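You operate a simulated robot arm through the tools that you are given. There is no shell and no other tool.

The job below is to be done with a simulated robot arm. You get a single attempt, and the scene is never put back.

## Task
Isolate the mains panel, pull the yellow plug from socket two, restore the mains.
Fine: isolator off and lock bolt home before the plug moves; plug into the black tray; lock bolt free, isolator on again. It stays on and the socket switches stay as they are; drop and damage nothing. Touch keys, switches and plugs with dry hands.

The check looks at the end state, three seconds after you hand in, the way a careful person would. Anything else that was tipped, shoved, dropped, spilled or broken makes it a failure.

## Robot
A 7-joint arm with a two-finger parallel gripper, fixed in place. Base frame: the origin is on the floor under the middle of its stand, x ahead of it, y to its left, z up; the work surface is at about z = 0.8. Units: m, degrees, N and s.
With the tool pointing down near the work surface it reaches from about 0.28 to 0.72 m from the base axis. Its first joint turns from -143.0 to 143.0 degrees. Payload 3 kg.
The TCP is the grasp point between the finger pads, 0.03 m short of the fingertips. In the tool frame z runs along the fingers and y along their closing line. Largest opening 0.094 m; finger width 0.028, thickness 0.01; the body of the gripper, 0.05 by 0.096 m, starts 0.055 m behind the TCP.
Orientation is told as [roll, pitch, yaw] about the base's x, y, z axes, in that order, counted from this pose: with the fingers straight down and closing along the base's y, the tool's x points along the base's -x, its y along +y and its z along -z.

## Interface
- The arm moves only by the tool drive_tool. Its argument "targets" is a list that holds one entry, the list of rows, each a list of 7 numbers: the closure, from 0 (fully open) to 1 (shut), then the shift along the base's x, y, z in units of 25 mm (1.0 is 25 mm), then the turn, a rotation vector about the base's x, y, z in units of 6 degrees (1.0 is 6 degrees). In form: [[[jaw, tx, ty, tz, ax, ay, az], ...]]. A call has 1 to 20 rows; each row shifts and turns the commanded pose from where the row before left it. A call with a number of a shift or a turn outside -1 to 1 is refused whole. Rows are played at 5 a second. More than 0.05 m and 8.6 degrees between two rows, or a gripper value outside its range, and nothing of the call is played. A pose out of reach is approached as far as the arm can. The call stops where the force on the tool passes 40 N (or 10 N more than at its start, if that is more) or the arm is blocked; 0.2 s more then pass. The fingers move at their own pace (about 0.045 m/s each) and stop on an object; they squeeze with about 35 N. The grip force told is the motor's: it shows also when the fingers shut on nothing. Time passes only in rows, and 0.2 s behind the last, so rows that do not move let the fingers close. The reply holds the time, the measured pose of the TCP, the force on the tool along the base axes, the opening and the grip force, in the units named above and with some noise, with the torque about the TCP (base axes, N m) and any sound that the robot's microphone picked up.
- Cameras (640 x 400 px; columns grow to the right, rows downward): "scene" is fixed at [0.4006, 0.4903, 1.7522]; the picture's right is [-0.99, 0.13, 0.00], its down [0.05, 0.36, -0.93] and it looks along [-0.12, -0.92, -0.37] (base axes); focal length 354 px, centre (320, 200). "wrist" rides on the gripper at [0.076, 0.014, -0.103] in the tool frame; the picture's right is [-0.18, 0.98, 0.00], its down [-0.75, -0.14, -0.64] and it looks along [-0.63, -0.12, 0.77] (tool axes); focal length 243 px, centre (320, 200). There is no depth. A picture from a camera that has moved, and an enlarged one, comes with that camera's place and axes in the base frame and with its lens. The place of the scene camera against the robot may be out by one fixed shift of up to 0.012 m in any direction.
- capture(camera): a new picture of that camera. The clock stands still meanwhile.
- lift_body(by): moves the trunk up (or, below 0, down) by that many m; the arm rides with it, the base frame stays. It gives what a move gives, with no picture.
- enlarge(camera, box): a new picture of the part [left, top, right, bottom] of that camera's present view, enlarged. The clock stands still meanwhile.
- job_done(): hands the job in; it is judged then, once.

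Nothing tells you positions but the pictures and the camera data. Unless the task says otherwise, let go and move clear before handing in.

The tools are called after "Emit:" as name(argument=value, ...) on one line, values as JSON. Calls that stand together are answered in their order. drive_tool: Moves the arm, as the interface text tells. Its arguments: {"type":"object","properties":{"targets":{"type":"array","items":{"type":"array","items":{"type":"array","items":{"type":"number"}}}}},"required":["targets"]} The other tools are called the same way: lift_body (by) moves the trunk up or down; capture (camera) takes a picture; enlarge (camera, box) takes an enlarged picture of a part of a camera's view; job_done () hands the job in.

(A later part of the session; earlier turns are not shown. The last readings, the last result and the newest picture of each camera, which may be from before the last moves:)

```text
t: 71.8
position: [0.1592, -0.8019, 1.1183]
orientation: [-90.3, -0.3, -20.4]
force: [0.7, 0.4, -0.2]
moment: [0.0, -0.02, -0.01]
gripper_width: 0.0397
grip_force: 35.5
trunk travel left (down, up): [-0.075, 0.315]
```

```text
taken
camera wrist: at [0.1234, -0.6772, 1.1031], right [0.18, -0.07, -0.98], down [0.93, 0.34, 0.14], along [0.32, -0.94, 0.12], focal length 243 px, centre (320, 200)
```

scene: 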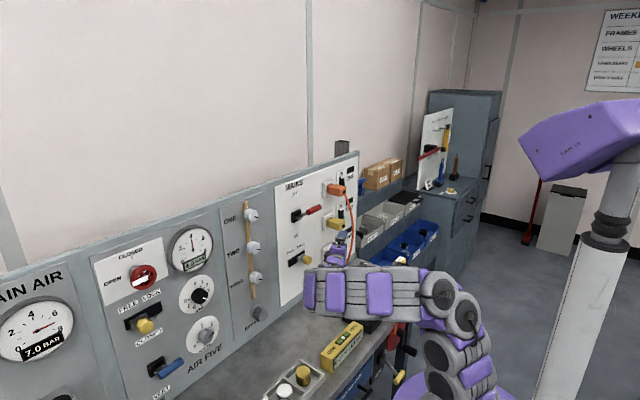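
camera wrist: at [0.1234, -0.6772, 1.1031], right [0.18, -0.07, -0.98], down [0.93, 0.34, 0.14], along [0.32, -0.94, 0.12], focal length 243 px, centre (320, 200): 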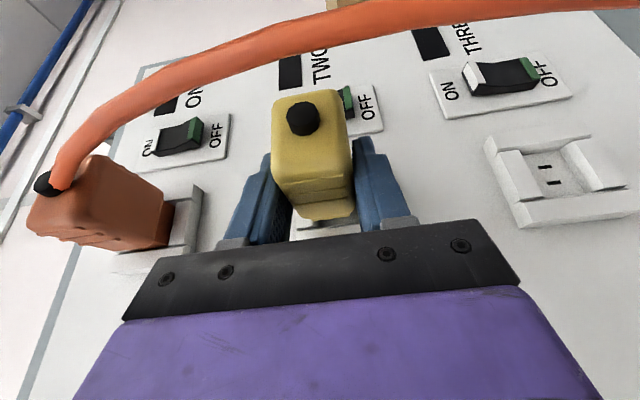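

Force dropped to zero and the plug moved with the fingers. I pull a further 14 mm and check whether the pins are clear of the socket and the distance to the cable.

Emit:
drive_tool(targets=[[[1, -0.13, 0.13, 0, 0, 0, 0], [1, -0.13, 0.13, 0, 0, 0, 0], [1, -0.13, 0.13, 0, 0, 0, 0]]])

Emit:
capture(camera="wrist")

Emit:
enlarge(camera="scene", box=[290, 180, 390, 243])

```text
t: 72.5
position: [0.1503, -0.7939, 1.1166]
orientation: [-90.2, -0.3, -20.3]
force: [0.3, 0.0, -0.6]
moment: [-0.01, -0.04, -0.02]
gripper_width: 0.0399
grip_force: 34.4
trunk travel left (down, up): [-0.075, 0.315]
```

```text
taken
camera wrist: at [0.1142, -0.6698, 1.1019], right [0.18, -0.07, -0.98], down [0.93, 0.34, 0.14], along [0.33, -0.94, 0.12], focal length 243 px, centre (320, 200)
```

wrist: 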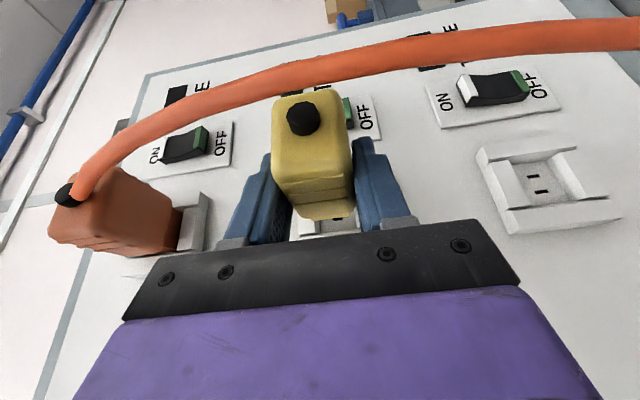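

```text
6.35 times, centred on (340, 212) of scene
camera zoom: at [0.4006, 0.4903, 1.7522], right [-0.99, 0.13, 0.0], down [0.05, 0.36, -0.93], along [-0.12, -0.92, -0.37], focal length 2245 px, centre (193, 127)
```

zoom: 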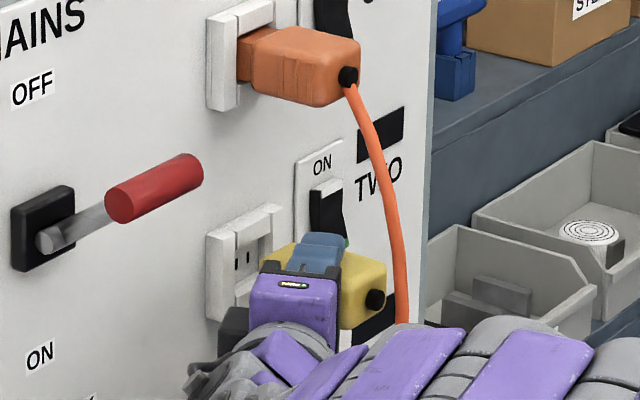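

The socket slots are now visible. I zoom in to check whether any pins still bridge the gap and where the cable is.

Emit:
enlarge(camera="scene", box=[315, 205, 365, 240])

Emit:
enlarge(camera="wrist", box=[240, 80, 420, 240])

```text
11.43 times, centred on (340, 222) of scene
camera zoom: at [0.4006, 0.4903, 1.7522], right [-0.99, 0.13, 0.0], down [0.05, 0.36, -0.93], along [-0.12, -0.92, -0.37], focal length 4041 px, centre (91, -57)
```

zoom: 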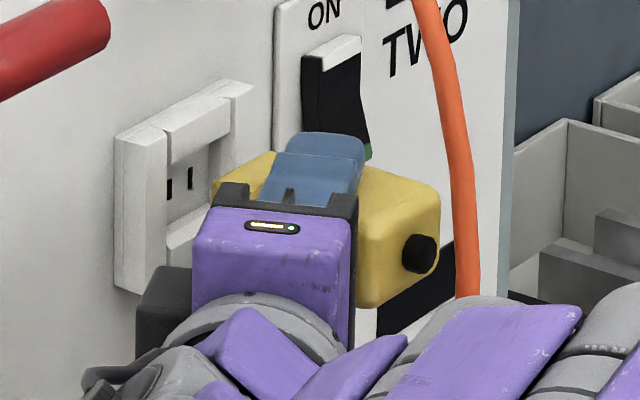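

```text
2.50 times, centred on (330, 160) of wrist
camera zoom: at [0.1142, -0.6698, 1.1019], right [0.18, -0.07, -0.98], down [0.93, 0.34, 0.14], along [0.33, -0.94, 0.12], focal length 606 px, centre (295, 300)
```

zoom: 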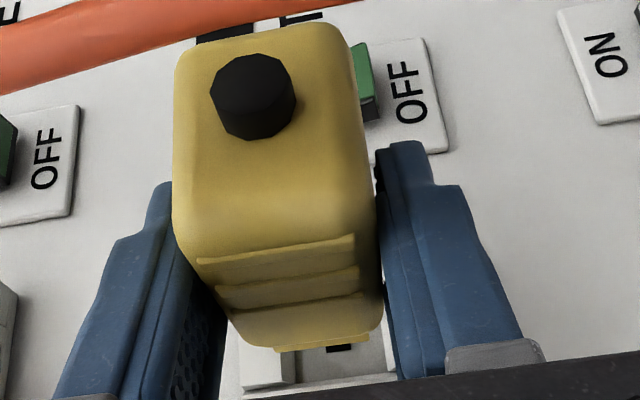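

The plug is free of the socket with no pins bridging the gap, and the cable is untouched. I pull 5 mm more, then slide left along the panel to get clear of the cable.

Emit:
drive_tool(targets=[[[1, -0.14, 0.14, 0, 0, 0, 0], [1, 0.25, 0.25, 0, 0, 0, 0], [1, 0.25, 0.25, 0, 0, 0, 0], [1, 0.25, 0.25, 0, 0, 0, 0], [1, 0.25, 0.25, 0, 0, 0, 0], [1, 0.25, 0.25, 0, 0, 0, 0]]])

Emit:
capture(camera="wrist")

Emit:
enlarge(camera="scene", box=[290, 180, 390, 243])

```text
t: 74.0
position: [0.1778, -0.7596, 1.1146]
orientation: [-90.1, -0.2, -20.2]
force: [0.5, 0.7, -1.3]
moment: [0.01, -0.01, 0.03]
gripper_width: 0.0397
grip_force: 34.8
trunk travel left (down, up): [-0.075, 0.315]
```

```text
taken
camera wrist: at [0.142, -0.6364, 1.1004], right [0.18, -0.07, -0.98], down [0.93, 0.34, 0.14], along [0.33, -0.94, 0.12], focal length 243 px, centre (320, 200)
```

wrist: 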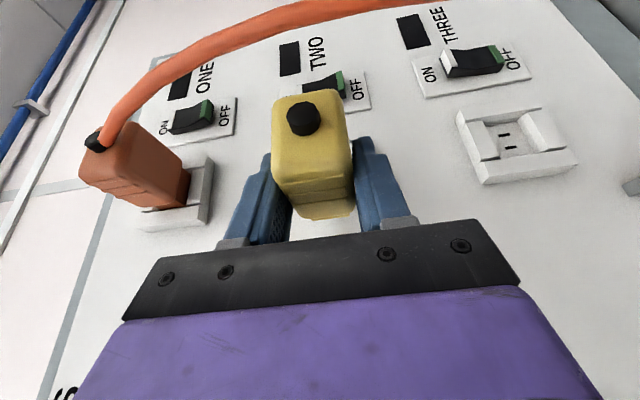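

```text
6.35 times, centred on (340, 212) of scene
camera zoom: at [0.4006, 0.4903, 1.7522], right [-0.99, 0.13, 0.0], down [0.05, 0.36, -0.93], along [-0.12, -0.92, -0.37], focal length 2245 px, centre (193, 127)
```

zoom: 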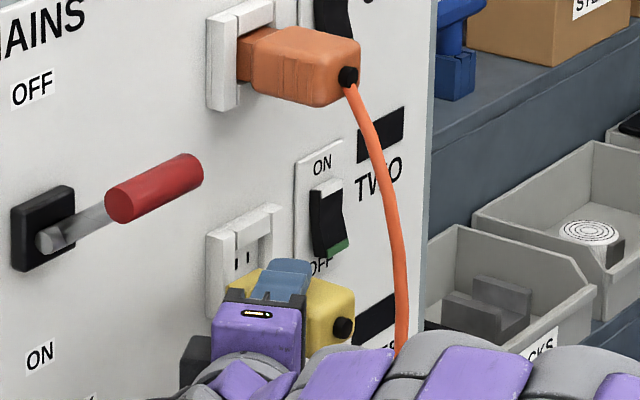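

The plug is clear of cable and socket; the cable shape is unchanged. I retreat straight along +y, away from the panel.

Emit:
drive_tool(targets=[[[1, 0, 0.9, 0.05, 0, 0, 0], [1, 0, 0.9, 0.05, 0, 0, 0], [1, 0, 0.9, 0.05, 0, 0, 0], [1, 0, 0.9, 0.05, 0, 0, 0], [1, 0, 0.9, 0.05, 0, 0, 0], [1, 0, 0.9, 0.1, 0, 0, 0], [1, 0, 0.9, 0.2, 0, 0, 0], [1, 0, 0.9, 0.2, 0, 0, 0]]])

Emit:
capture(camera="wrist")

Emit:
capture(camera="scene")

```text
t: 75.8
position: [0.1769, -0.5799, 1.1338]
orientation: [-90.1, -0.4, -20.4]
force: [0.0, 1.0, -1.0]
moment: [-0.01, 0.0, -0.04]
gripper_width: 0.0396
grip_force: 34.8
trunk travel left (down, up): [-0.075, 0.315]
```

```text
taken
camera wrist: at [0.1426, -0.4548, 1.1185], right [0.18, -0.07, -0.98], down [0.93, 0.34, 0.14], along [0.33, -0.94, 0.12], focal length 243 px, centre (320, 200)
```

wrist: 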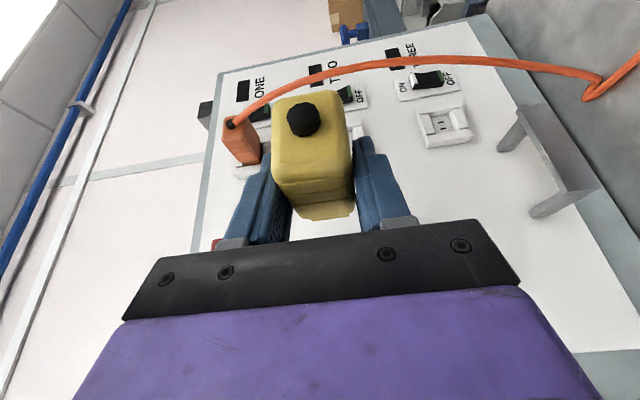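

```text
taken
```

scene: 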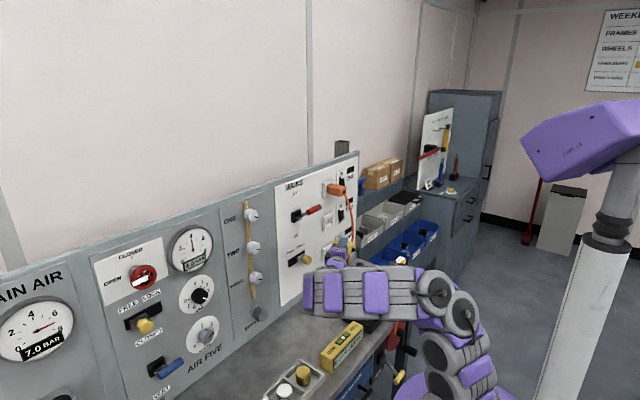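

Plug securely held, cable undisturbed. I now tilt the tool down toward the tray in two halves, holding position over the bench.

Emit:
drive_tool(targets=[[[1, -0.045, 0.08, 0.1, 0.94, -0.342, 0], [1, -0.045, 0.08, 0.1, 0.94, -0.342, 0], [1, -0.045, 0.08, 0.1, 0.94, -0.342, 0], [1, -0.045, 0.08, 0.1, 0.94, -0.342, 0], [1, -0.045, 0.08, 0.1, 0.94, -0.342, 0], [1, -0.045, 0.08, 0.1, 0.94, -0.342, 0], [1, -0.045, 0.08, 0.1, 0.94, -0.342, 0], [1, -0.045, 0.08, 0.1, 0.94, -0.342, 0], [1, -0.045, 0.08, 0.1, 0.94, -0.342, 0], [1, -0.045, 0.08, 0.1, 0.94, -0.342, 0], [1, -0.045, 0.08, 0.1, 0.94, -0.342, 0], [1, -0.045, 0.08, 0.1, 0.94, -0.342, 0], [1, -0.045, 0.08, 0.1, 0.94, -0.342, 0], [1, -0.045, 0.08, 0.1, 0.94, -0.342, 0], [1, -0.045, 0.08, 0.1, 0.94, -0.342, 0]]])

Emit:
capture(camera="wrist")

Emit:
capture(camera="scene")

```text
t: 79.0
position: [0.1609, -0.5529, 1.1735]
orientation: [0.1, 0.4, -20.3]
force: [-0.2, 0.0, 0.1]
moment: [-0.06, 0.01, 0.02]
gripper_width: 0.0398
grip_force: 35.1
trunk travel left (down, up): [-0.075, 0.315]
```

```text
taken
camera wrist: at [0.0956, -0.511, 1.2752], right [0.51, 0.86, 0.0], down [0.66, -0.4, 0.64], along [0.55, -0.33, -0.77], focal length 243 px, centre (320, 200)
```

wrist: 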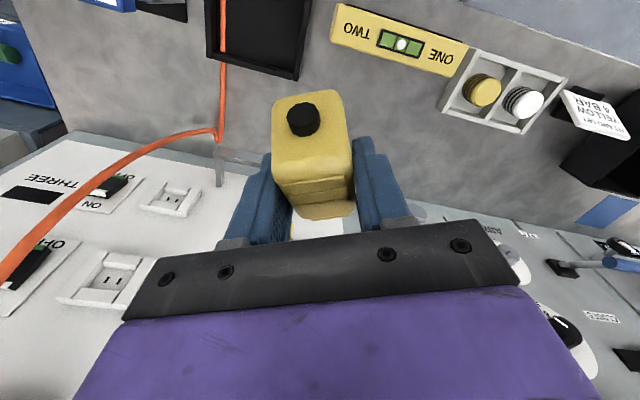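

```text
taken
```

scene: 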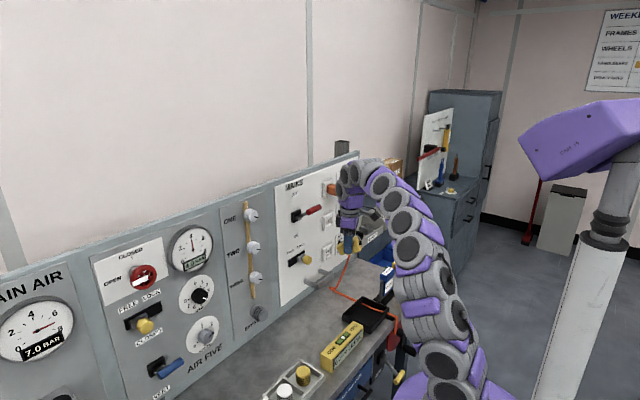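

The tool points down with the plug. I yaw -25° and move over the tray, staying high, then tilt so the plug is level.

Emit:
drive_tool(targets=[[[1, -0.69, -0.38, -0.4, 0, 0, -0.83], [1, -0.69, -0.38, -0.4, 0, 0, -0.83], [1, -0.69, -0.38, -0.4, 0, 0, -0.83], [1, -0.69, -0.38, -0.4, 0, 0, -0.83], [1, -0.69, -0.38, -0.4, 0, 0, -0.83], [1, 0, 0, -0.2, -0.737, -0.737, 0], [1, 0, 0, -0.2, -0.737, -0.737, 0], [1, 0, 0, -0.2, -0.737, -0.737, 0], [1, 0, 0, -0.2, -0.737, -0.737, 0]]])

Emit:
capture(camera="wrist")

Emit:
enlarge(camera="scene", box=[300, 200, 460, 350])

```text
t: 81.0
position: [0.0737, -0.5989, 1.1035]
orientation: [0.0, -24.6, -45.2]
force: [-0.5, 0.1, -1.3]
moment: [-0.01, 0.0, 0.0]
gripper_width: 0.0398
grip_force: 35.0
trunk travel left (down, up): [-0.075, 0.315]
```

```text
taken
camera wrist: at [0.0052, -0.507, 1.1634], right [0.82, 0.57, 0.08], down [0.19, -0.39, 0.9], along [0.55, -0.72, -0.43], focal length 243 px, centre (320, 200)
```

wrist: 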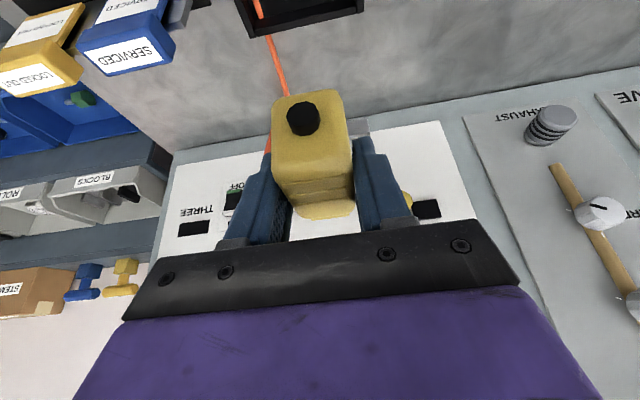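

```text
2.67 times, centred on (380, 275) of scene
camera zoom: at [0.4006, 0.4903, 1.7522], right [-0.99, 0.13, 0.0], down [0.05, 0.36, -0.93], along [-0.12, -0.92, -0.37], focal length 943 px, centre (160, 0)
```

zoom: 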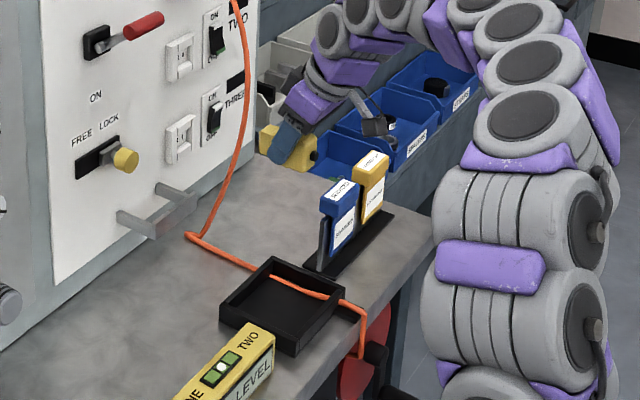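

The plug is level over the tray. I zoom on the tray and the cable crossing it to fix the placing spot.

Emit:
enlarge(camera="scene", box=[335, 285, 405, 340])

Emit:
enlarge(camera="scene", box=[350, 235, 400, 275])

Emit:
enlarge(camera="wrist", box=[200, 0, 400, 125])

```text
7.27 times, centred on (370, 312) of scene
camera zoom: at [0.4006, 0.4903, 1.7522], right [-0.99, 0.13, 0.0], down [0.05, 0.36, -0.93], along [-0.12, -0.92, -0.37], focal length 2571 px, centre (-44, -618)
```

zoom: 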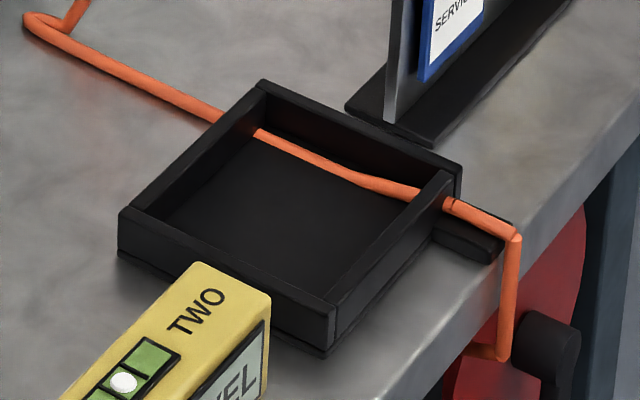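

```text
10.00 times, centred on (375, 255) of scene
camera zoom: at [0.4006, 0.4903, 1.7522], right [-0.99, 0.13, 0.0], down [0.05, 0.36, -0.93], along [-0.12, -0.92, -0.37], focal length 3536 px, centre (-230, -350)
```

zoom: 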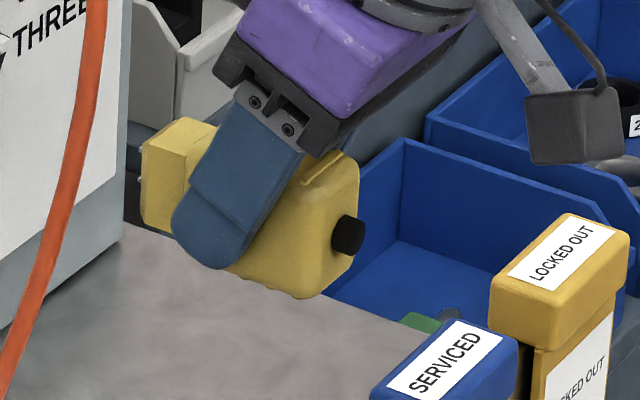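

```text
3.20 times, centred on (300, 62) of wrist
camera zoom: at [0.0052, -0.507, 1.1634], right [0.82, 0.57, 0.08], down [0.19, -0.39, 0.9], along [0.55, -0.72, -0.43], focal length 776 px, centre (384, 640)
```

zoom: 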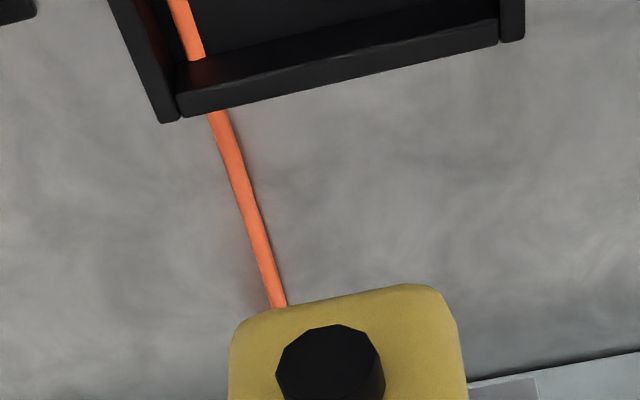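

The tray's inner area is about s 0.33–0.45 (free of cable up to 0.43) and the held plug's position matches my estimate within 4 mm. I centre over the free area and descend to about 6 cm above the final height.

Emit:
drive_tool(targets=[[[1, -0.04, -0.18, -0.5, 0, 0, 0], [1, -0.04, -0.18, -0.9, 0, 0, 0], [1, 0, 0, -0.9, 0, 0, 0], [1, 0, 0, -0.9, 0, 0, 0], [1, 0, 0, -0.9, 0, 0, 0], [1, 0, 0, -0.9, 0, 0, 0], [1, 0, 0, -0.9, 0, 0, 0], [1, 0, 0, -0.9, 0, 0, 0], [1, 0, 0, -0.9, 0, 0, 0], [1, 0, 0, -0.5, 0, 0, 0]]])

Emit:
capture(camera="wrist")

Emit:
enlarge(camera="scene", box=[330, 265, 420, 340])

```text
t: 83.2
position: [0.073, -0.6071, 0.8967]
orientation: [-0.1, -24.5, -45.1]
force: [0.4, -0.2, -1.2]
moment: [0.0, -0.01, 0.02]
gripper_width: 0.0396
grip_force: 34.7
trunk travel left (down, up): [-0.075, 0.315]
```

```text
taken
camera wrist: at [0.0043, -0.516, 0.9567], right [0.82, 0.57, 0.08], down [0.19, -0.4, 0.9], along [0.55, -0.72, -0.43], focal length 243 px, centre (320, 200)
```

wrist: 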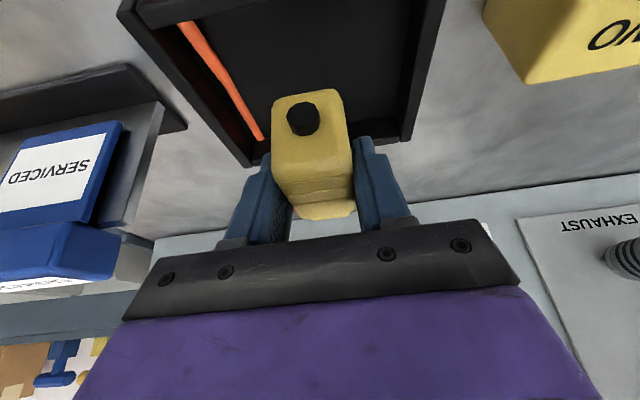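

```text
5.33 times, centred on (375, 302) of scene
camera zoom: at [0.4006, 0.4903, 1.7522], right [-0.99, 0.13, 0.0], down [0.05, 0.36, -0.93], along [-0.12, -0.92, -0.37], focal length 1886 px, centre (27, -347)
```

zoom: 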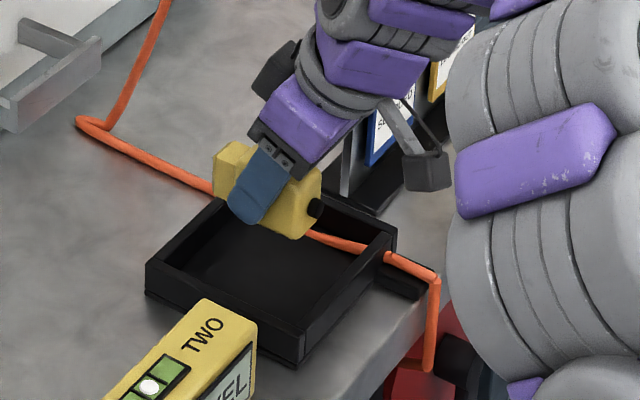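

Good clearance all round. I zoom the wrist camera to verify the landing spot between the left wall and the cable.

Emit:
enlarge(camera="wrist", box=[110, 0, 460, 219])

Emit:
enlarge(camera="scene", box=[345, 280, 415, 335])

```text
1.83 times, centred on (285, 110) of wrist
camera zoom: at [0.0043, -0.516, 0.9567], right [0.82, 0.57, 0.08], down [0.19, -0.4, 0.9], along [0.55, -0.72, -0.43], focal length 443 px, centre (384, 365)
```

zoom: 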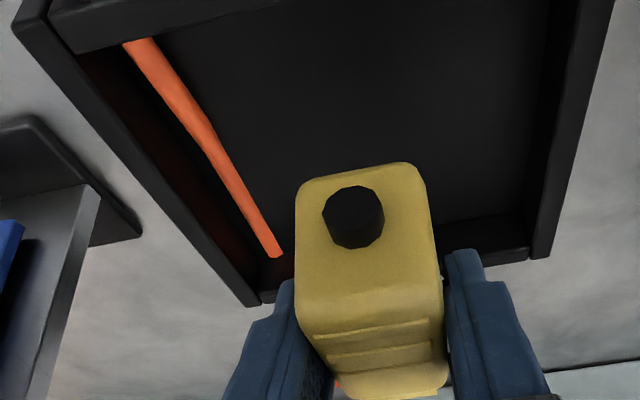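

```text
7.27 times, centred on (380, 308) of scene
camera zoom: at [0.4006, 0.4903, 1.7522], right [-0.99, 0.13, 0.0], down [0.05, 0.36, -0.93], along [-0.12, -0.92, -0.37], focal length 2571 px, centre (-116, -582)
```

zoom: 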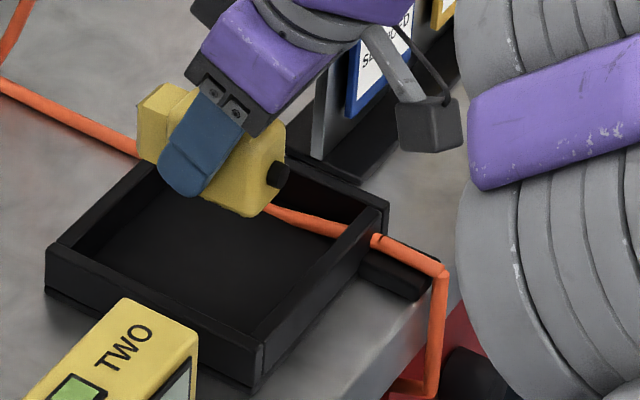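

Cross-checking both cameras, the tray centre is about 13 mm nearer to me than I was aiming, so I shift by (-6, +13) mm and then lower partway.

Emit:
drive_tool(targets=[[[1, -0.12, 0.26, 0, 0, 0, 0], [1, -0.12, 0.26, 0, 0, 0, 0], [1, 0, 0, -0.7, 0, 0, 0], [1, 0, 0, -0.7, 0, 0, 0]]])

Emit:
enlarge(camera="wrist", box=[110, 0, 460, 219])

Emit:
enlarge(camera="scene", box=[345, 280, 415, 335])

```text
t: 84.2
position: [0.0675, -0.5956, 0.8607]
orientation: [0.0, -24.8, -45.1]
force: [0.3, -0.5, -1.0]
moment: [0.0, 0.04, 0.0]
gripper_width: 0.0398
grip_force: 34.8
trunk travel left (down, up): [-0.075, 0.315]
```

```text
1.83 times, centred on (285, 110) of wrist
camera zoom: at [-0.0015, -0.5039, 0.9227], right [0.82, 0.57, 0.08], down [0.19, -0.4, 0.9], along [0.55, -0.72, -0.43], focal length 443 px, centre (384, 365)
```

zoom: 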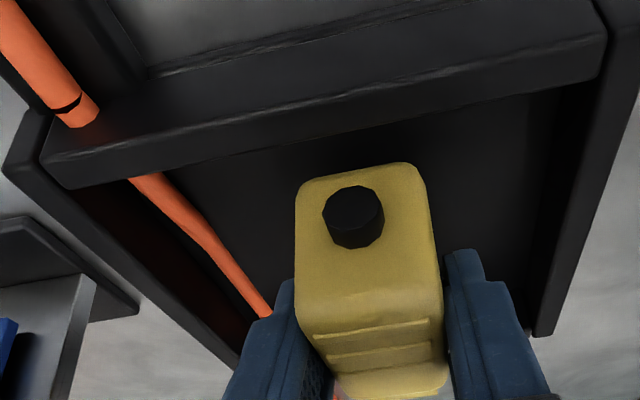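

```text
7.27 times, centred on (380, 308) of scene
camera zoom: at [0.4006, 0.4903, 1.7522], right [-0.99, 0.13, 0.0], down [0.05, 0.36, -0.93], along [-0.12, -0.92, -0.37], focal length 2571 px, centre (-116, -582)
```

zoom: 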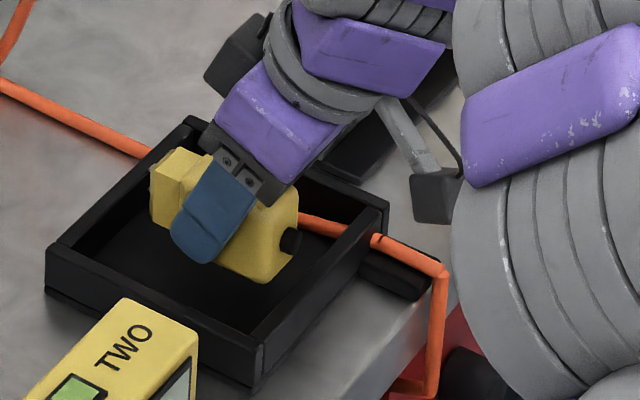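

The plug fits inside the walls and clear of the cable. I lower in small steps and feel for the floor.

Emit:
drive_tool(targets=[[[1, 0, 0, -0.2, 0, 0, 0], [1, 0, 0, -0.2, 0, 0, 0], [1, 0, 0, -0.15, 0, 0, 0]]])

Emit:
drive_tool(targets=[[[1, 0, 0, -0.1, 0, 0, 0], [1, 0, 0, -0.1, 0, 0, 0]]])

Emit:
enlarge(camera="scene", box=[345, 280, 415, 335])

```text
t: 85.0
position: [0.0662, -0.5942, 0.8496]
orientation: [0.0, -24.8, -45.2]
force: [-0.6, 0.0, -1.1]
moment: [0.02, -0.01, 0.03]
gripper_width: 0.0395
grip_force: 35.2
trunk travel left (down, up): [-0.075, 0.315]
```

```text
t: 85.5
position: [0.0667, -0.5933, 0.8447]
orientation: [-0.2, -24.9, -45.2]
force: [0.0, -2.0, 14.4]
moment: [-0.1, -0.17, -0.05]
gripper_width: 0.0398
grip_force: 35.0
trunk travel left (down, up): [-0.075, 0.315]
```

```text
7.27 times, centred on (380, 308) of scene
camera zoom: at [0.4006, 0.4903, 1.7522], right [-0.99, 0.13, 0.0], down [0.05, 0.36, -0.93], along [-0.12, -0.92, -0.37], focal length 2571 px, centre (-116, -582)
```

zoom: 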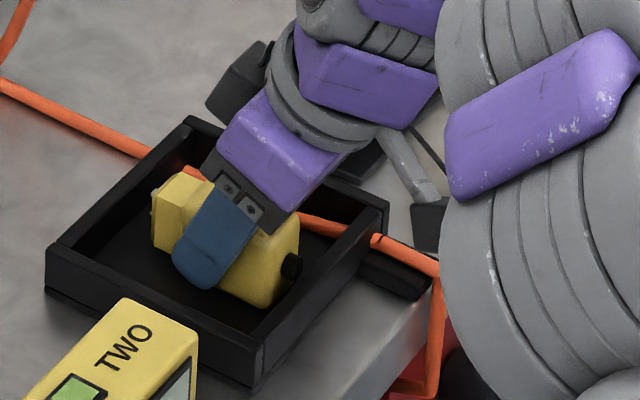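

Contact with the tray floor at 14 N. I open the fingers only slightly (to about 58 mm) to release the plug without touching wall or cable.

Emit:
drive_tool(targets=[[[0.52, 0, 0, 0.02, 0, 0, 0], [0.45, 0, 0, 0, 0, 0, 0], [0.39, 0, 0, 0, 0, 0, 0], [0.39, 0, 0, 0, 0, 0, 0]]])

Emit:
enlarge(camera="scene", box=[345, 280, 415, 335])

Emit:
capture(camera="wrist")

```text
t: 86.5
position: [0.0665, -0.5942, 0.8437]
orientation: [0.0, -24.7, -45.2]
force: [0.1, -0.6, -0.1]
moment: [-0.02, -0.01, 0.02]
gripper_width: 0.0574
grip_force: 0.1
trunk travel left (down, up): [-0.075, 0.315]
```

```text
7.27 times, centred on (380, 308) of scene
camera zoom: at [0.4006, 0.4903, 1.7522], right [-0.99, 0.13, 0.0], down [0.05, 0.36, -0.93], along [-0.12, -0.92, -0.37], focal length 2571 px, centre (-116, -582)
```

zoom: 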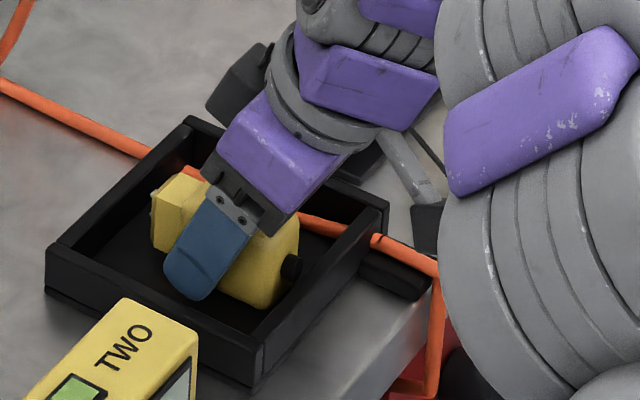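

```text
taken
camera wrist: at [-0.0031, -0.5032, 0.9046], right [0.82, 0.57, 0.08], down [0.19, -0.4, 0.9], along [0.55, -0.72, -0.43], focal length 243 px, centre (320, 200)
```

wrist: 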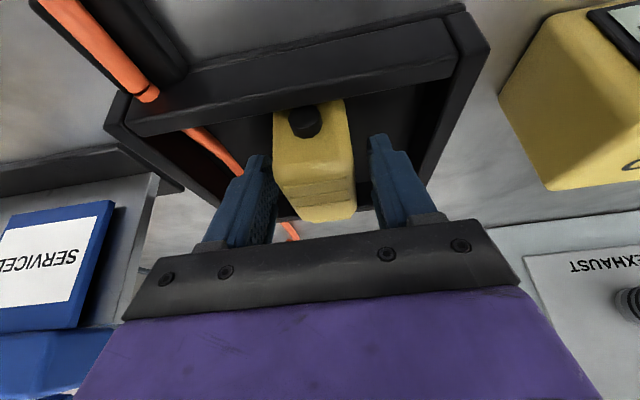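

The plug is resting in the tray, free of the fingers. I withdraw along the tool axis, then up.

Emit:
drive_tool(targets=[[[0.39, -0.14, 0.14, 0.45, 0, 0, 0], [0.39, -0.28, 0.28, 0.9, 0, 0, 0], [0.39, -0.28, 0.28, 0.9, 0, 0, 0], [0.39, 0, 0, 1, 0, 0, 0], [0.39, 0, 0, 1, 0, 0, 0], [0.39, 0, 0, 1, 0, 0, 0], [0.39, 0, 0, 1, 0, 0, 0], [0.39, 0, 0, 1, 0, 0, 0]]])

Emit:
enlarge(camera="scene", box=[335, 270, 415, 335])

Emit:
capture(camera="wrist")

```text
t: 88.3
position: [0.0464, -0.5756, 1.0241]
orientation: [0.1, -24.6, -45.2]
force: [-0.1, -0.4, 0.2]
moment: [0.03, -0.01, 0.01]
gripper_width: 0.0573
grip_force: 0.1
trunk travel left (down, up): [-0.075, 0.315]
```

```text
6.15 times, centred on (375, 302) of scene
camera zoom: at [0.4006, 0.4903, 1.7522], right [-0.99, 0.13, 0.0], down [0.05, 0.36, -0.93], along [-0.12, -0.92, -0.37], focal length 2176 px, centre (-18, -431)
```

zoom: 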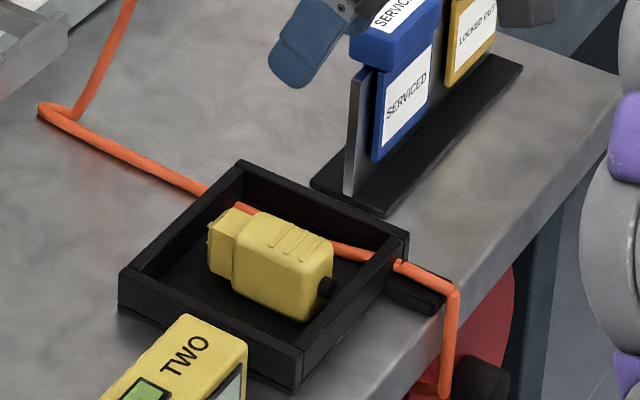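

```text
taken
camera wrist: at [-0.0214, -0.4842, 1.0855], right [0.82, 0.57, 0.08], down [0.19, -0.4, 0.9], along [0.55, -0.72, -0.43], focal length 243 px, centre (320, 200)
```

wrist: 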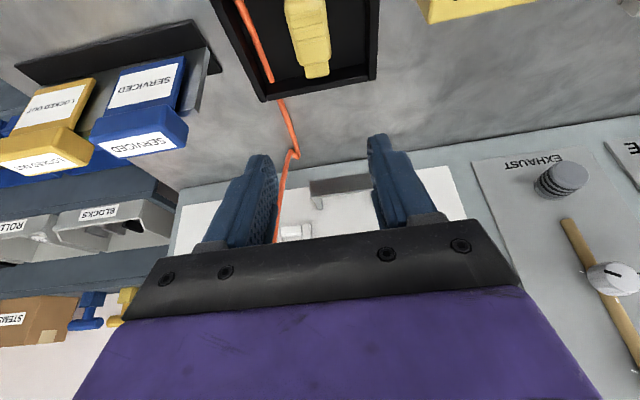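

The plug lies flat in the black tray and the cable hasn't moved. Next I free the lock bolt: I'll straighten the tool, spin it back to the camera-left orientation and tilt up to face the panel, retracing the path used before.

Emit:
drive_tool(targets=[[[0.2, 0.5, 0.15, 0.7, 0.737, 0.737, 0], [0, 0.5, 0.15, 0.7, 0.737, 0.737, 0], [0, 0.5, 0.15, 0.7, 0.737, 0.737, 0], [0, 0.5, 0.15, 0.7, 0.737, 0.737, 0], [0, 0.6, 0.15, 0.7, 0, 0, -0.5], [0, 0.6, 0.15, 0.7, 0, 0, -0.9], [0, 0.6, 0.15, 0.7, 0, 0, -0.9], [0, 0.6, 0.15, 0.7, 0, 0, -0.9]]])

Emit:
drive_tool(targets=[[[0, 0, 0, 0.3, 0, 0, -0.9], [0, 0, 0, 0.3, 0, 0, -0.9], [0, 0, 0, 0.3, 0, 0, -0.9], [0, 0, 0, 0, 0, 0, -0.95], [0, 0, 0, 0, 0, 0, -0.95], [0, 0, 0, 0, 0, 0, -0.95], [0, 0, 0, 0, 0, 0, -0.95], [0, 0, 0, 0, 0, 0, -0.95], [0, 0, 0, 0, 0, 0, -0.95], [0, 0, 0, 0, 0, 0, -0.95], [0, 0, 0, 0, 0, 0, -0.95], [0, 0, 0, 0, 0, 0, -0.95]]])

Emit:
capture(camera="scene")

```text
t: 90.2
position: [0.1606, -0.5459, 1.1662]
orientation: [-0.1, 0.4, -64.5]
force: [0.5, 0.5, -0.5]
moment: [0.01, 0.0, 0.0]
gripper_width: 0.0936
grip_force: 0.1
trunk travel left (down, up): [-0.075, 0.315]
```

```text
t: 92.8
position: [0.1596, -0.5455, 1.1883]
orientation: [-0.2, 0.4, -132.0]
force: [0.5, -0.8, 1.6]
moment: [-0.01, 0.02, -0.02]
gripper_width: 0.0942
grip_force: 0.1
trunk travel left (down, up): [-0.075, 0.315]
```

```text
taken
```

scene: 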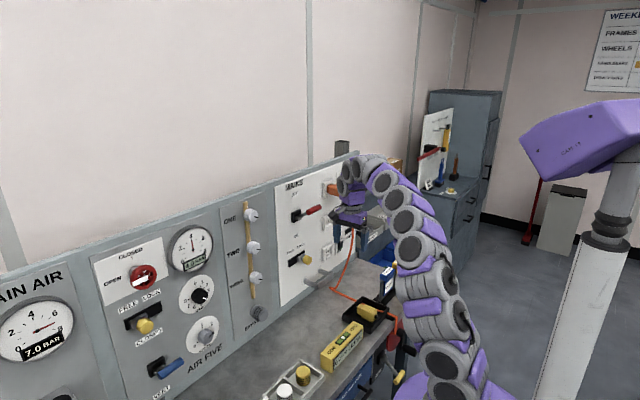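

Now tilt up to face the panel again.

Emit:
drive_tool(targets=[[[0, 0.05, -0.05, -0.1, 0, 0, -0.5], [0, 0.05, -0.05, -0.15, -0.884, -0.884, 0], [0, 0.05, -0.05, -0.15, -0.884, -0.884, 0], [0, 0.05, -0.05, -0.15, -0.884, -0.884, 0], [0, 0.05, -0.05, -0.15, -0.884, -0.884, 0], [0, 0.05, -0.05, -0.15, -0.884, -0.884, 0], [0, 0.05, -0.05, -0.15, -0.884, -0.884, 0], [0, 0.05, -0.05, -0.15, -0.884, -0.884, 0], [0, 0.05, -0.05, -0.15, -0.884, -0.884, 0], [0, 0.05, -0.05, -0.15, -0.884, -0.884, 0], [0, 0.05, -0.05, -0.15, -0.884, -0.884, 0], [0, 0.05, -0.05, -0.15, -0.884, -0.884, 0], [0, 0.05, -0.05, -0.15, -0.884, -0.884, 0]]])

Emit:
capture(camera="wrist")

Emit:
capture(camera="scene")

```text
t: 95.5
position: [0.1586, -0.5643, 1.1355]
orientation: [65.9, -1.3, -137.2]
force: [-0.4, 0.1, -0.8]
moment: [-0.01, 0.02, 0.02]
gripper_width: 0.0939
grip_force: 0.0
out of reach, approached as far as the arm can: row 10, 11, 12, 13
trunk travel left (down, up): [-0.075, 0.315]
```

```text
taken
camera wrist: at [0.1547, -0.4462, 1.1889], right [0.15, -0.41, 0.9], down [-0.99, -0.04, 0.15], along [-0.03, -0.91, -0.41], focal length 243 px, centre (320, 200)
```

wrist: 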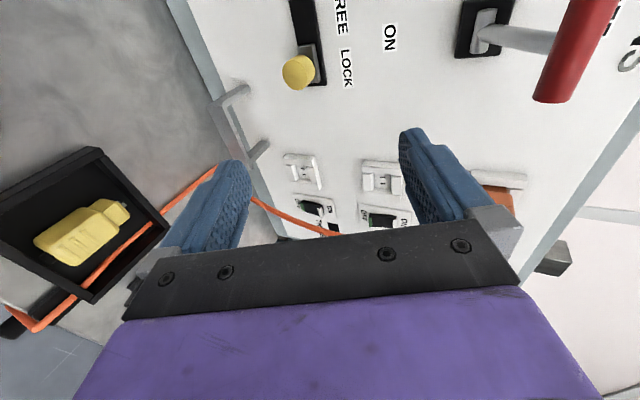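

```text
taken
```

scene: 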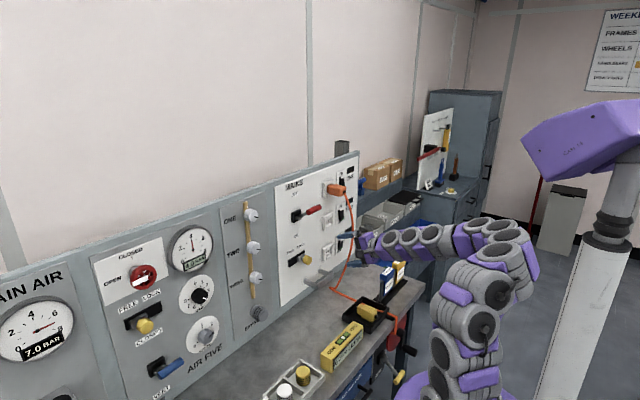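

The tilt stalled with the wrist straight, as at first. I use the trick that worked: bend sideways (yaw left), finish the tilt, then yaw back.

Emit:
drive_tool(targets=[[[0, 0, 0, 0.3, 0, 0, 1], [0, 0, 0, 0.3, 0, 0, 1], [0, 0, 0, 0.3, 0, 0, 1], [0, 0, 0, 0.3, 0, 0, 1], [0, 0, 0, 0, -0.39, -0.92, 0], [0, 0, 0, 0, -0.39, -0.92, 0], [0, 0, 0, 0, -0.39, -0.92, 0], [0, 0, 0, 0, -0.39, -0.92, 0]]])

Emit:
capture(camera="scene")

```text
t: 97.3
position: [0.1672, -0.5638, 1.1709]
orientation: [97.3, -1.0, -112.4]
force: [0.2, 0.3, 0.4]
moment: [0.0, 0.03, -0.01]
gripper_width: 0.0938
grip_force: 0.1
out of reach, approached as far as the arm can: row 1
trunk travel left (down, up): [-0.075, 0.315]
```

```text
taken
```

scene: 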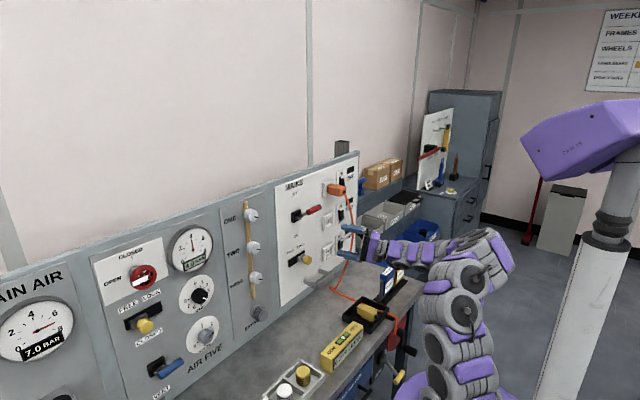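

It's free now (slightly above horizontal). I yaw back square to the panel and level the tool.

Emit:
drive_tool(targets=[[[0, 0, 0, -0.2, 0.3, 0.52, -0.75], [0, 0, 0, -0.2, 0.36, 0.48, -0.75], [0, 0, 0, -0.2, 0, 0, -0.75], [0, 0, 0, -0.2, 0, 0, -0.75], [0, 0, 0, -0.2, 0, 0, -0.75]]])

Emit:
capture(camera="wrist")

```text
t: 98.5
position: [0.1644, -0.5626, 1.1439]
orientation: [90.0, -0.1, -135.0]
force: [0.0, 0.8, 0.1]
moment: [-0.01, 0.0, 0.0]
gripper_width: 0.0939
grip_force: 0.1
trunk travel left (down, up): [-0.075, 0.315]
```

```text
taken
camera wrist: at [0.146, -0.4345, 1.1583], right [-0.13, -0.13, 0.98], down [-0.99, -0.08, -0.14], along [0.1, -0.99, -0.12], focal length 243 px, centre (320, 200)
```

wrist: 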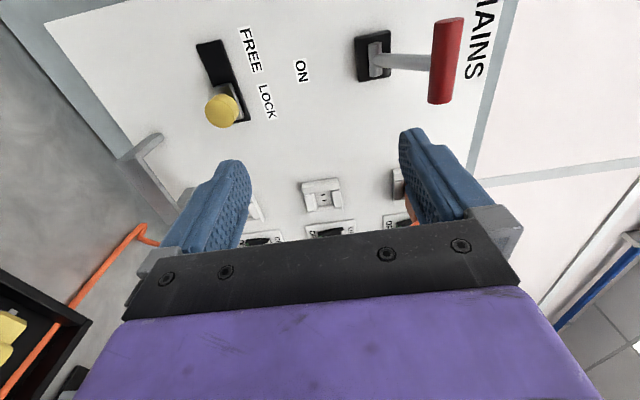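

Squared up exactly. I move down in front of the lock knob at its LOCK position.

Emit:
drive_tool(targets=[[[0, 0.264, -0.289, -0.79, 0, 0, 0], [0, 0.264, -0.289, -0.79, 0, 0, 0], [0, 0.264, -0.289, -0.79, 0, 0, 0], [0, 0.264, -0.289, -0.79, 0, 0, 0], [0, 0.264, -0.289, -0.79, 0, 0, 0], [0, 0.264, -0.289, -0.79, 0, 0, 0]]])

Emit:
capture(camera="wrist")

```text
t: 100.0
position: [0.2057, -0.6064, 1.0261]
orientation: [90.0, -0.1, -134.8]
force: [-0.2, -0.8, 0.5]
moment: [0.0, -0.02, -0.02]
gripper_width: 0.0939
grip_force: 0.0
trunk travel left (down, up): [-0.075, 0.315]
```

```text
taken
camera wrist: at [0.1869, -0.4779, 1.0396], right [-0.13, -0.13, 0.98], down [-0.99, -0.08, -0.14], along [0.1, -0.99, -0.12], focal length 243 px, centre (320, 200)
```

wrist: 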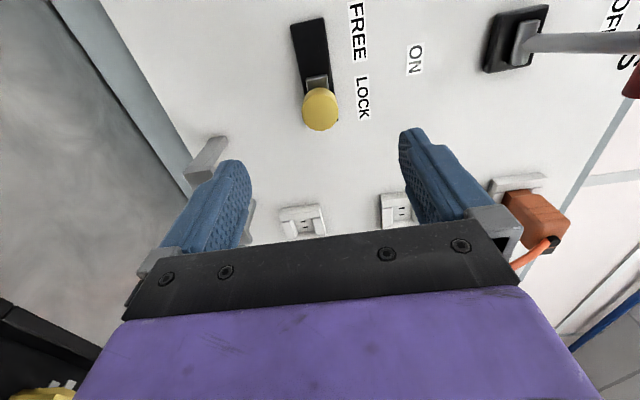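

The knob is centred. I advance straight in to straddle it and close.

Emit:
drive_tool(targets=[[[0, 0.666, -0.677, 0, 0, 0, 0], [0, 0.666, -0.677, 0, 0, 0, 0], [0, 0.666, -0.677, 0, 0, 0, 0], [0, 0.666, -0.677, 0, 0, 0, 0], [0, 0.666, -0.677, 0, 0, 0, 0], [0.4, 0, 0, 0, 0, 0, 0], [0.5, 0, 0, 0, 0, 0, 0]]])

Emit:
capture(camera="wrist")

```text
t: 101.5
position: [0.2875, -0.6895, 1.0273]
orientation: [90.0, 0.0, -134.8]
force: [-0.2, -0.4, 0.3]
moment: [0.01, -0.04, 0.0]
gripper_width: 0.0468
grip_force: 0.0
trunk travel left (down, up): [-0.075, 0.315]
```

```text
taken
camera wrist: at [0.2698, -0.5622, 1.0409], right [-0.13, -0.13, 0.98], down [-0.99, -0.08, -0.14], along [0.1, -0.99, -0.12], focal length 243 px, centre (320, 200)
```

wrist: 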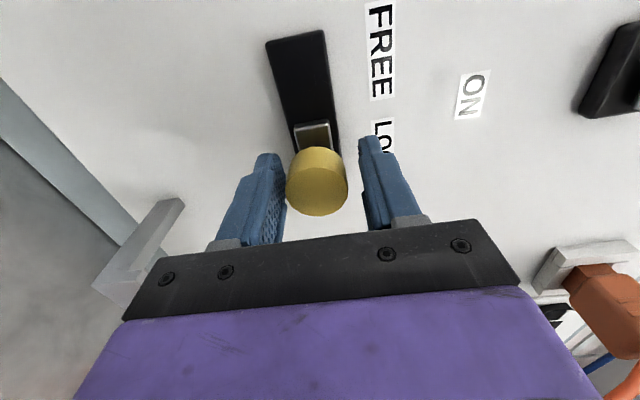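

Knob between pads. I grip it (1.5 mm lower) and slide it left toward FREE.

Emit:
drive_tool(targets=[[[0.6, 0, 0, -0.06, 0, 0, 0], [0.8, 0, 0, 0, 0, 0, 0], [1, 0, 0, 0, 0, 0, 0], [1, 0, 0, 0, 0, 0, 0], [1, 0.141, 0.141, 0, 0, 0, 0], [1, 0.141, 0.141, 0, 0, 0, 0], [1, 0.141, 0.141, 0, 0, 0, 0], [1, 0.141, 0.141, 0, 0, 0, 0], [1, 0.141, 0.141, 0, 0, 0, 0], [1, 0.141, 0.141, 0, 0, 0, 0]]])

Emit:
capture(camera="wrist")

Emit:
enlarge(camera="scene", box=[270, 220, 390, 295])

```text
t: 103.8
position: [0.3108, -0.6688, 1.0253]
orientation: [90.0, -0.2, -134.8]
force: [8.1, -8.8, 12.2]
moment: [-0.31, -0.09, 0.25]
gripper_width: 0.0335
grip_force: 45.0
trunk travel left (down, up): [-0.075, 0.315]
```

```text
taken
camera wrist: at [0.2914, -0.5408, 1.0386], right [-0.13, -0.13, 0.98], down [-0.99, -0.08, -0.14], along [0.1, -0.99, -0.12], focal length 243 px, centre (320, 200)
```

wrist: 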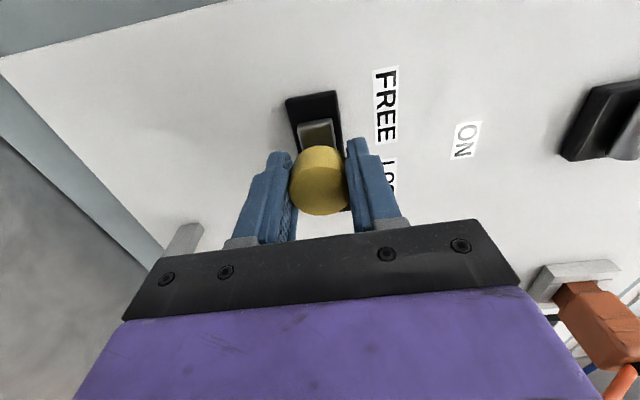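

```text
5.33 times, centred on (330, 258) of scene
camera zoom: at [0.4006, 0.4903, 1.7522], right [-0.99, 0.13, 0.0], down [0.05, 0.36, -0.93], along [-0.12, -0.92, -0.37], focal length 1886 px, centre (267, -107)
```

zoom: 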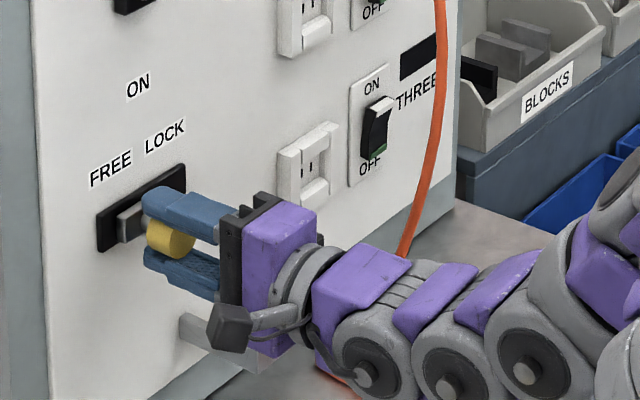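

Nearly at FREE. I push the last millimetres to its stop.

Emit:
drive_tool(targets=[[[1, 0.1, 0.1, 0, 0, 0, 0], [1, 0.1, 0.1, 0, 0, 0, 0], [1, 0.06, 0.06, 0, 0, 0, 0]]])

Emit:
enlarge(camera="scene", box=[270, 220, 390, 295])

```text
t: 104.5
position: [0.3139, -0.6654, 1.0245]
orientation: [89.9, 0.0, -135.0]
force: [-0.1, -19.9, 18.1]
moment: [0.08, 0.45, 0.1]
gripper_width: 0.0331
grip_force: 44.7
trunk travel left (down, up): [-0.075, 0.315]
```

```text
5.33 times, centred on (330, 258) of scene
camera zoom: at [0.4006, 0.4903, 1.7522], right [-0.99, 0.13, 0.0], down [0.05, 0.36, -0.93], along [-0.12, -0.92, -0.37], focal length 1886 px, centre (267, -107)
```

zoom: 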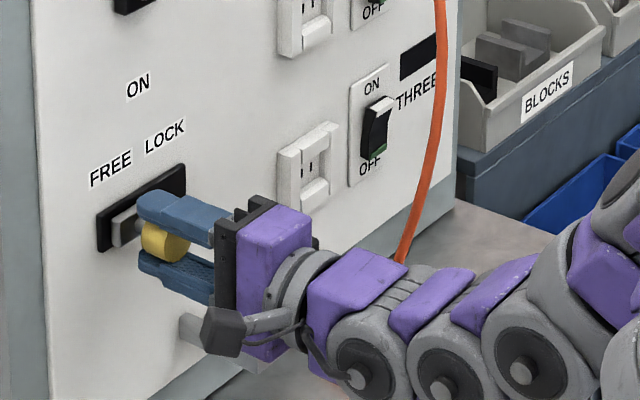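

Within a millimetre of the original FREE position and resisting. One more 2–3 mm push confirms the stop.

Emit:
drive_tool(targets=[[[1, 0.06, 0.06, 0, 0, 0, 0], [1, 0.06, 0.06, 0, 0, 0, 0]]])

```text
t: 105.2
position: [0.3141, -0.6617, 1.0248]
orientation: [90.1, 0.1, -135.7]
force: [-16.0, -27.5, -19.5]
moment: [-0.04, 0.46, 0.49]
gripper_width: 0.0336
grip_force: 45.1
trunk travel left (down, up): [-0.075, 0.315]
stopped in row 2: the force on the tool passed its limit at 41 N (the readings are from after the stop); the commanded pose is now the measured one
```

The bolt is firmly at its FREE stop. I release and withdraw.

Emit:
drive_tool(targets=[[[0.6, 0, 0, 0, 0, 0, 0], [0.2, 0, 0, 0, 0, 0, 0], [0, 0, 0, 0, 0, 0, 0], [0, 0, 0, 0, 0, 0, 0], [0, -0.5, 0.5, 0, 0, 0, 0], [0, -0.7, 0.7, 0, 0, 0, 0], [0, -0.7, 0.7, 0, 0, 0, 0], [0, -0.7, 0.7, 0, 0, 0, 0], [0, -0.7, 0.7, 0, 0, 0, 0]]])

Emit:
capture(camera="wrist")

Emit:
enlarge(camera="scene", box=[270, 190, 390, 265])

```text
t: 107.2
position: [0.2336, -0.5671, 1.0331]
orientation: [90.7, -0.4, -135.1]
force: [-0.4, -0.6, 0.3]
moment: [0.0, -0.06, 0.1]
gripper_width: 0.094
grip_force: 0.2
trunk travel left (down, up): [-0.075, 0.315]
```

```text
taken
camera wrist: at [0.2147, -0.4388, 1.045], right [-0.13, -0.12, 0.98], down [-0.99, -0.08, -0.14], along [0.09, -0.99, -0.11], focal length 243 px, centre (320, 200)
```

wrist: 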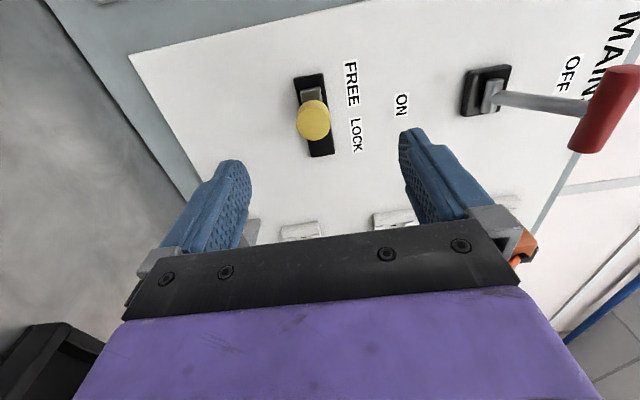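

```text
5.33 times, centred on (330, 228) of scene
camera zoom: at [0.4006, 0.4903, 1.7522], right [-0.99, 0.13, 0.0], down [0.05, 0.36, -0.93], along [-0.12, -0.92, -0.37], focal length 1886 px, centre (267, 53)
```

zoom: 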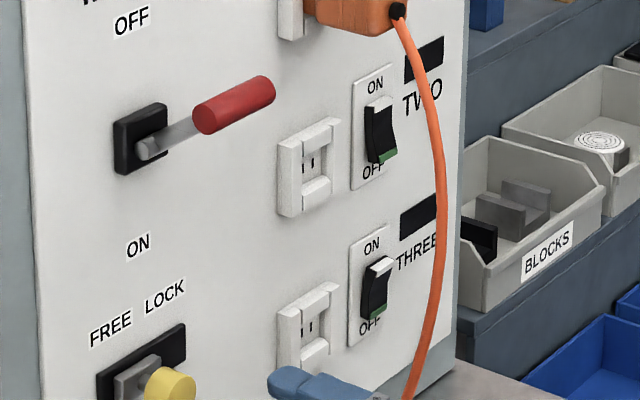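

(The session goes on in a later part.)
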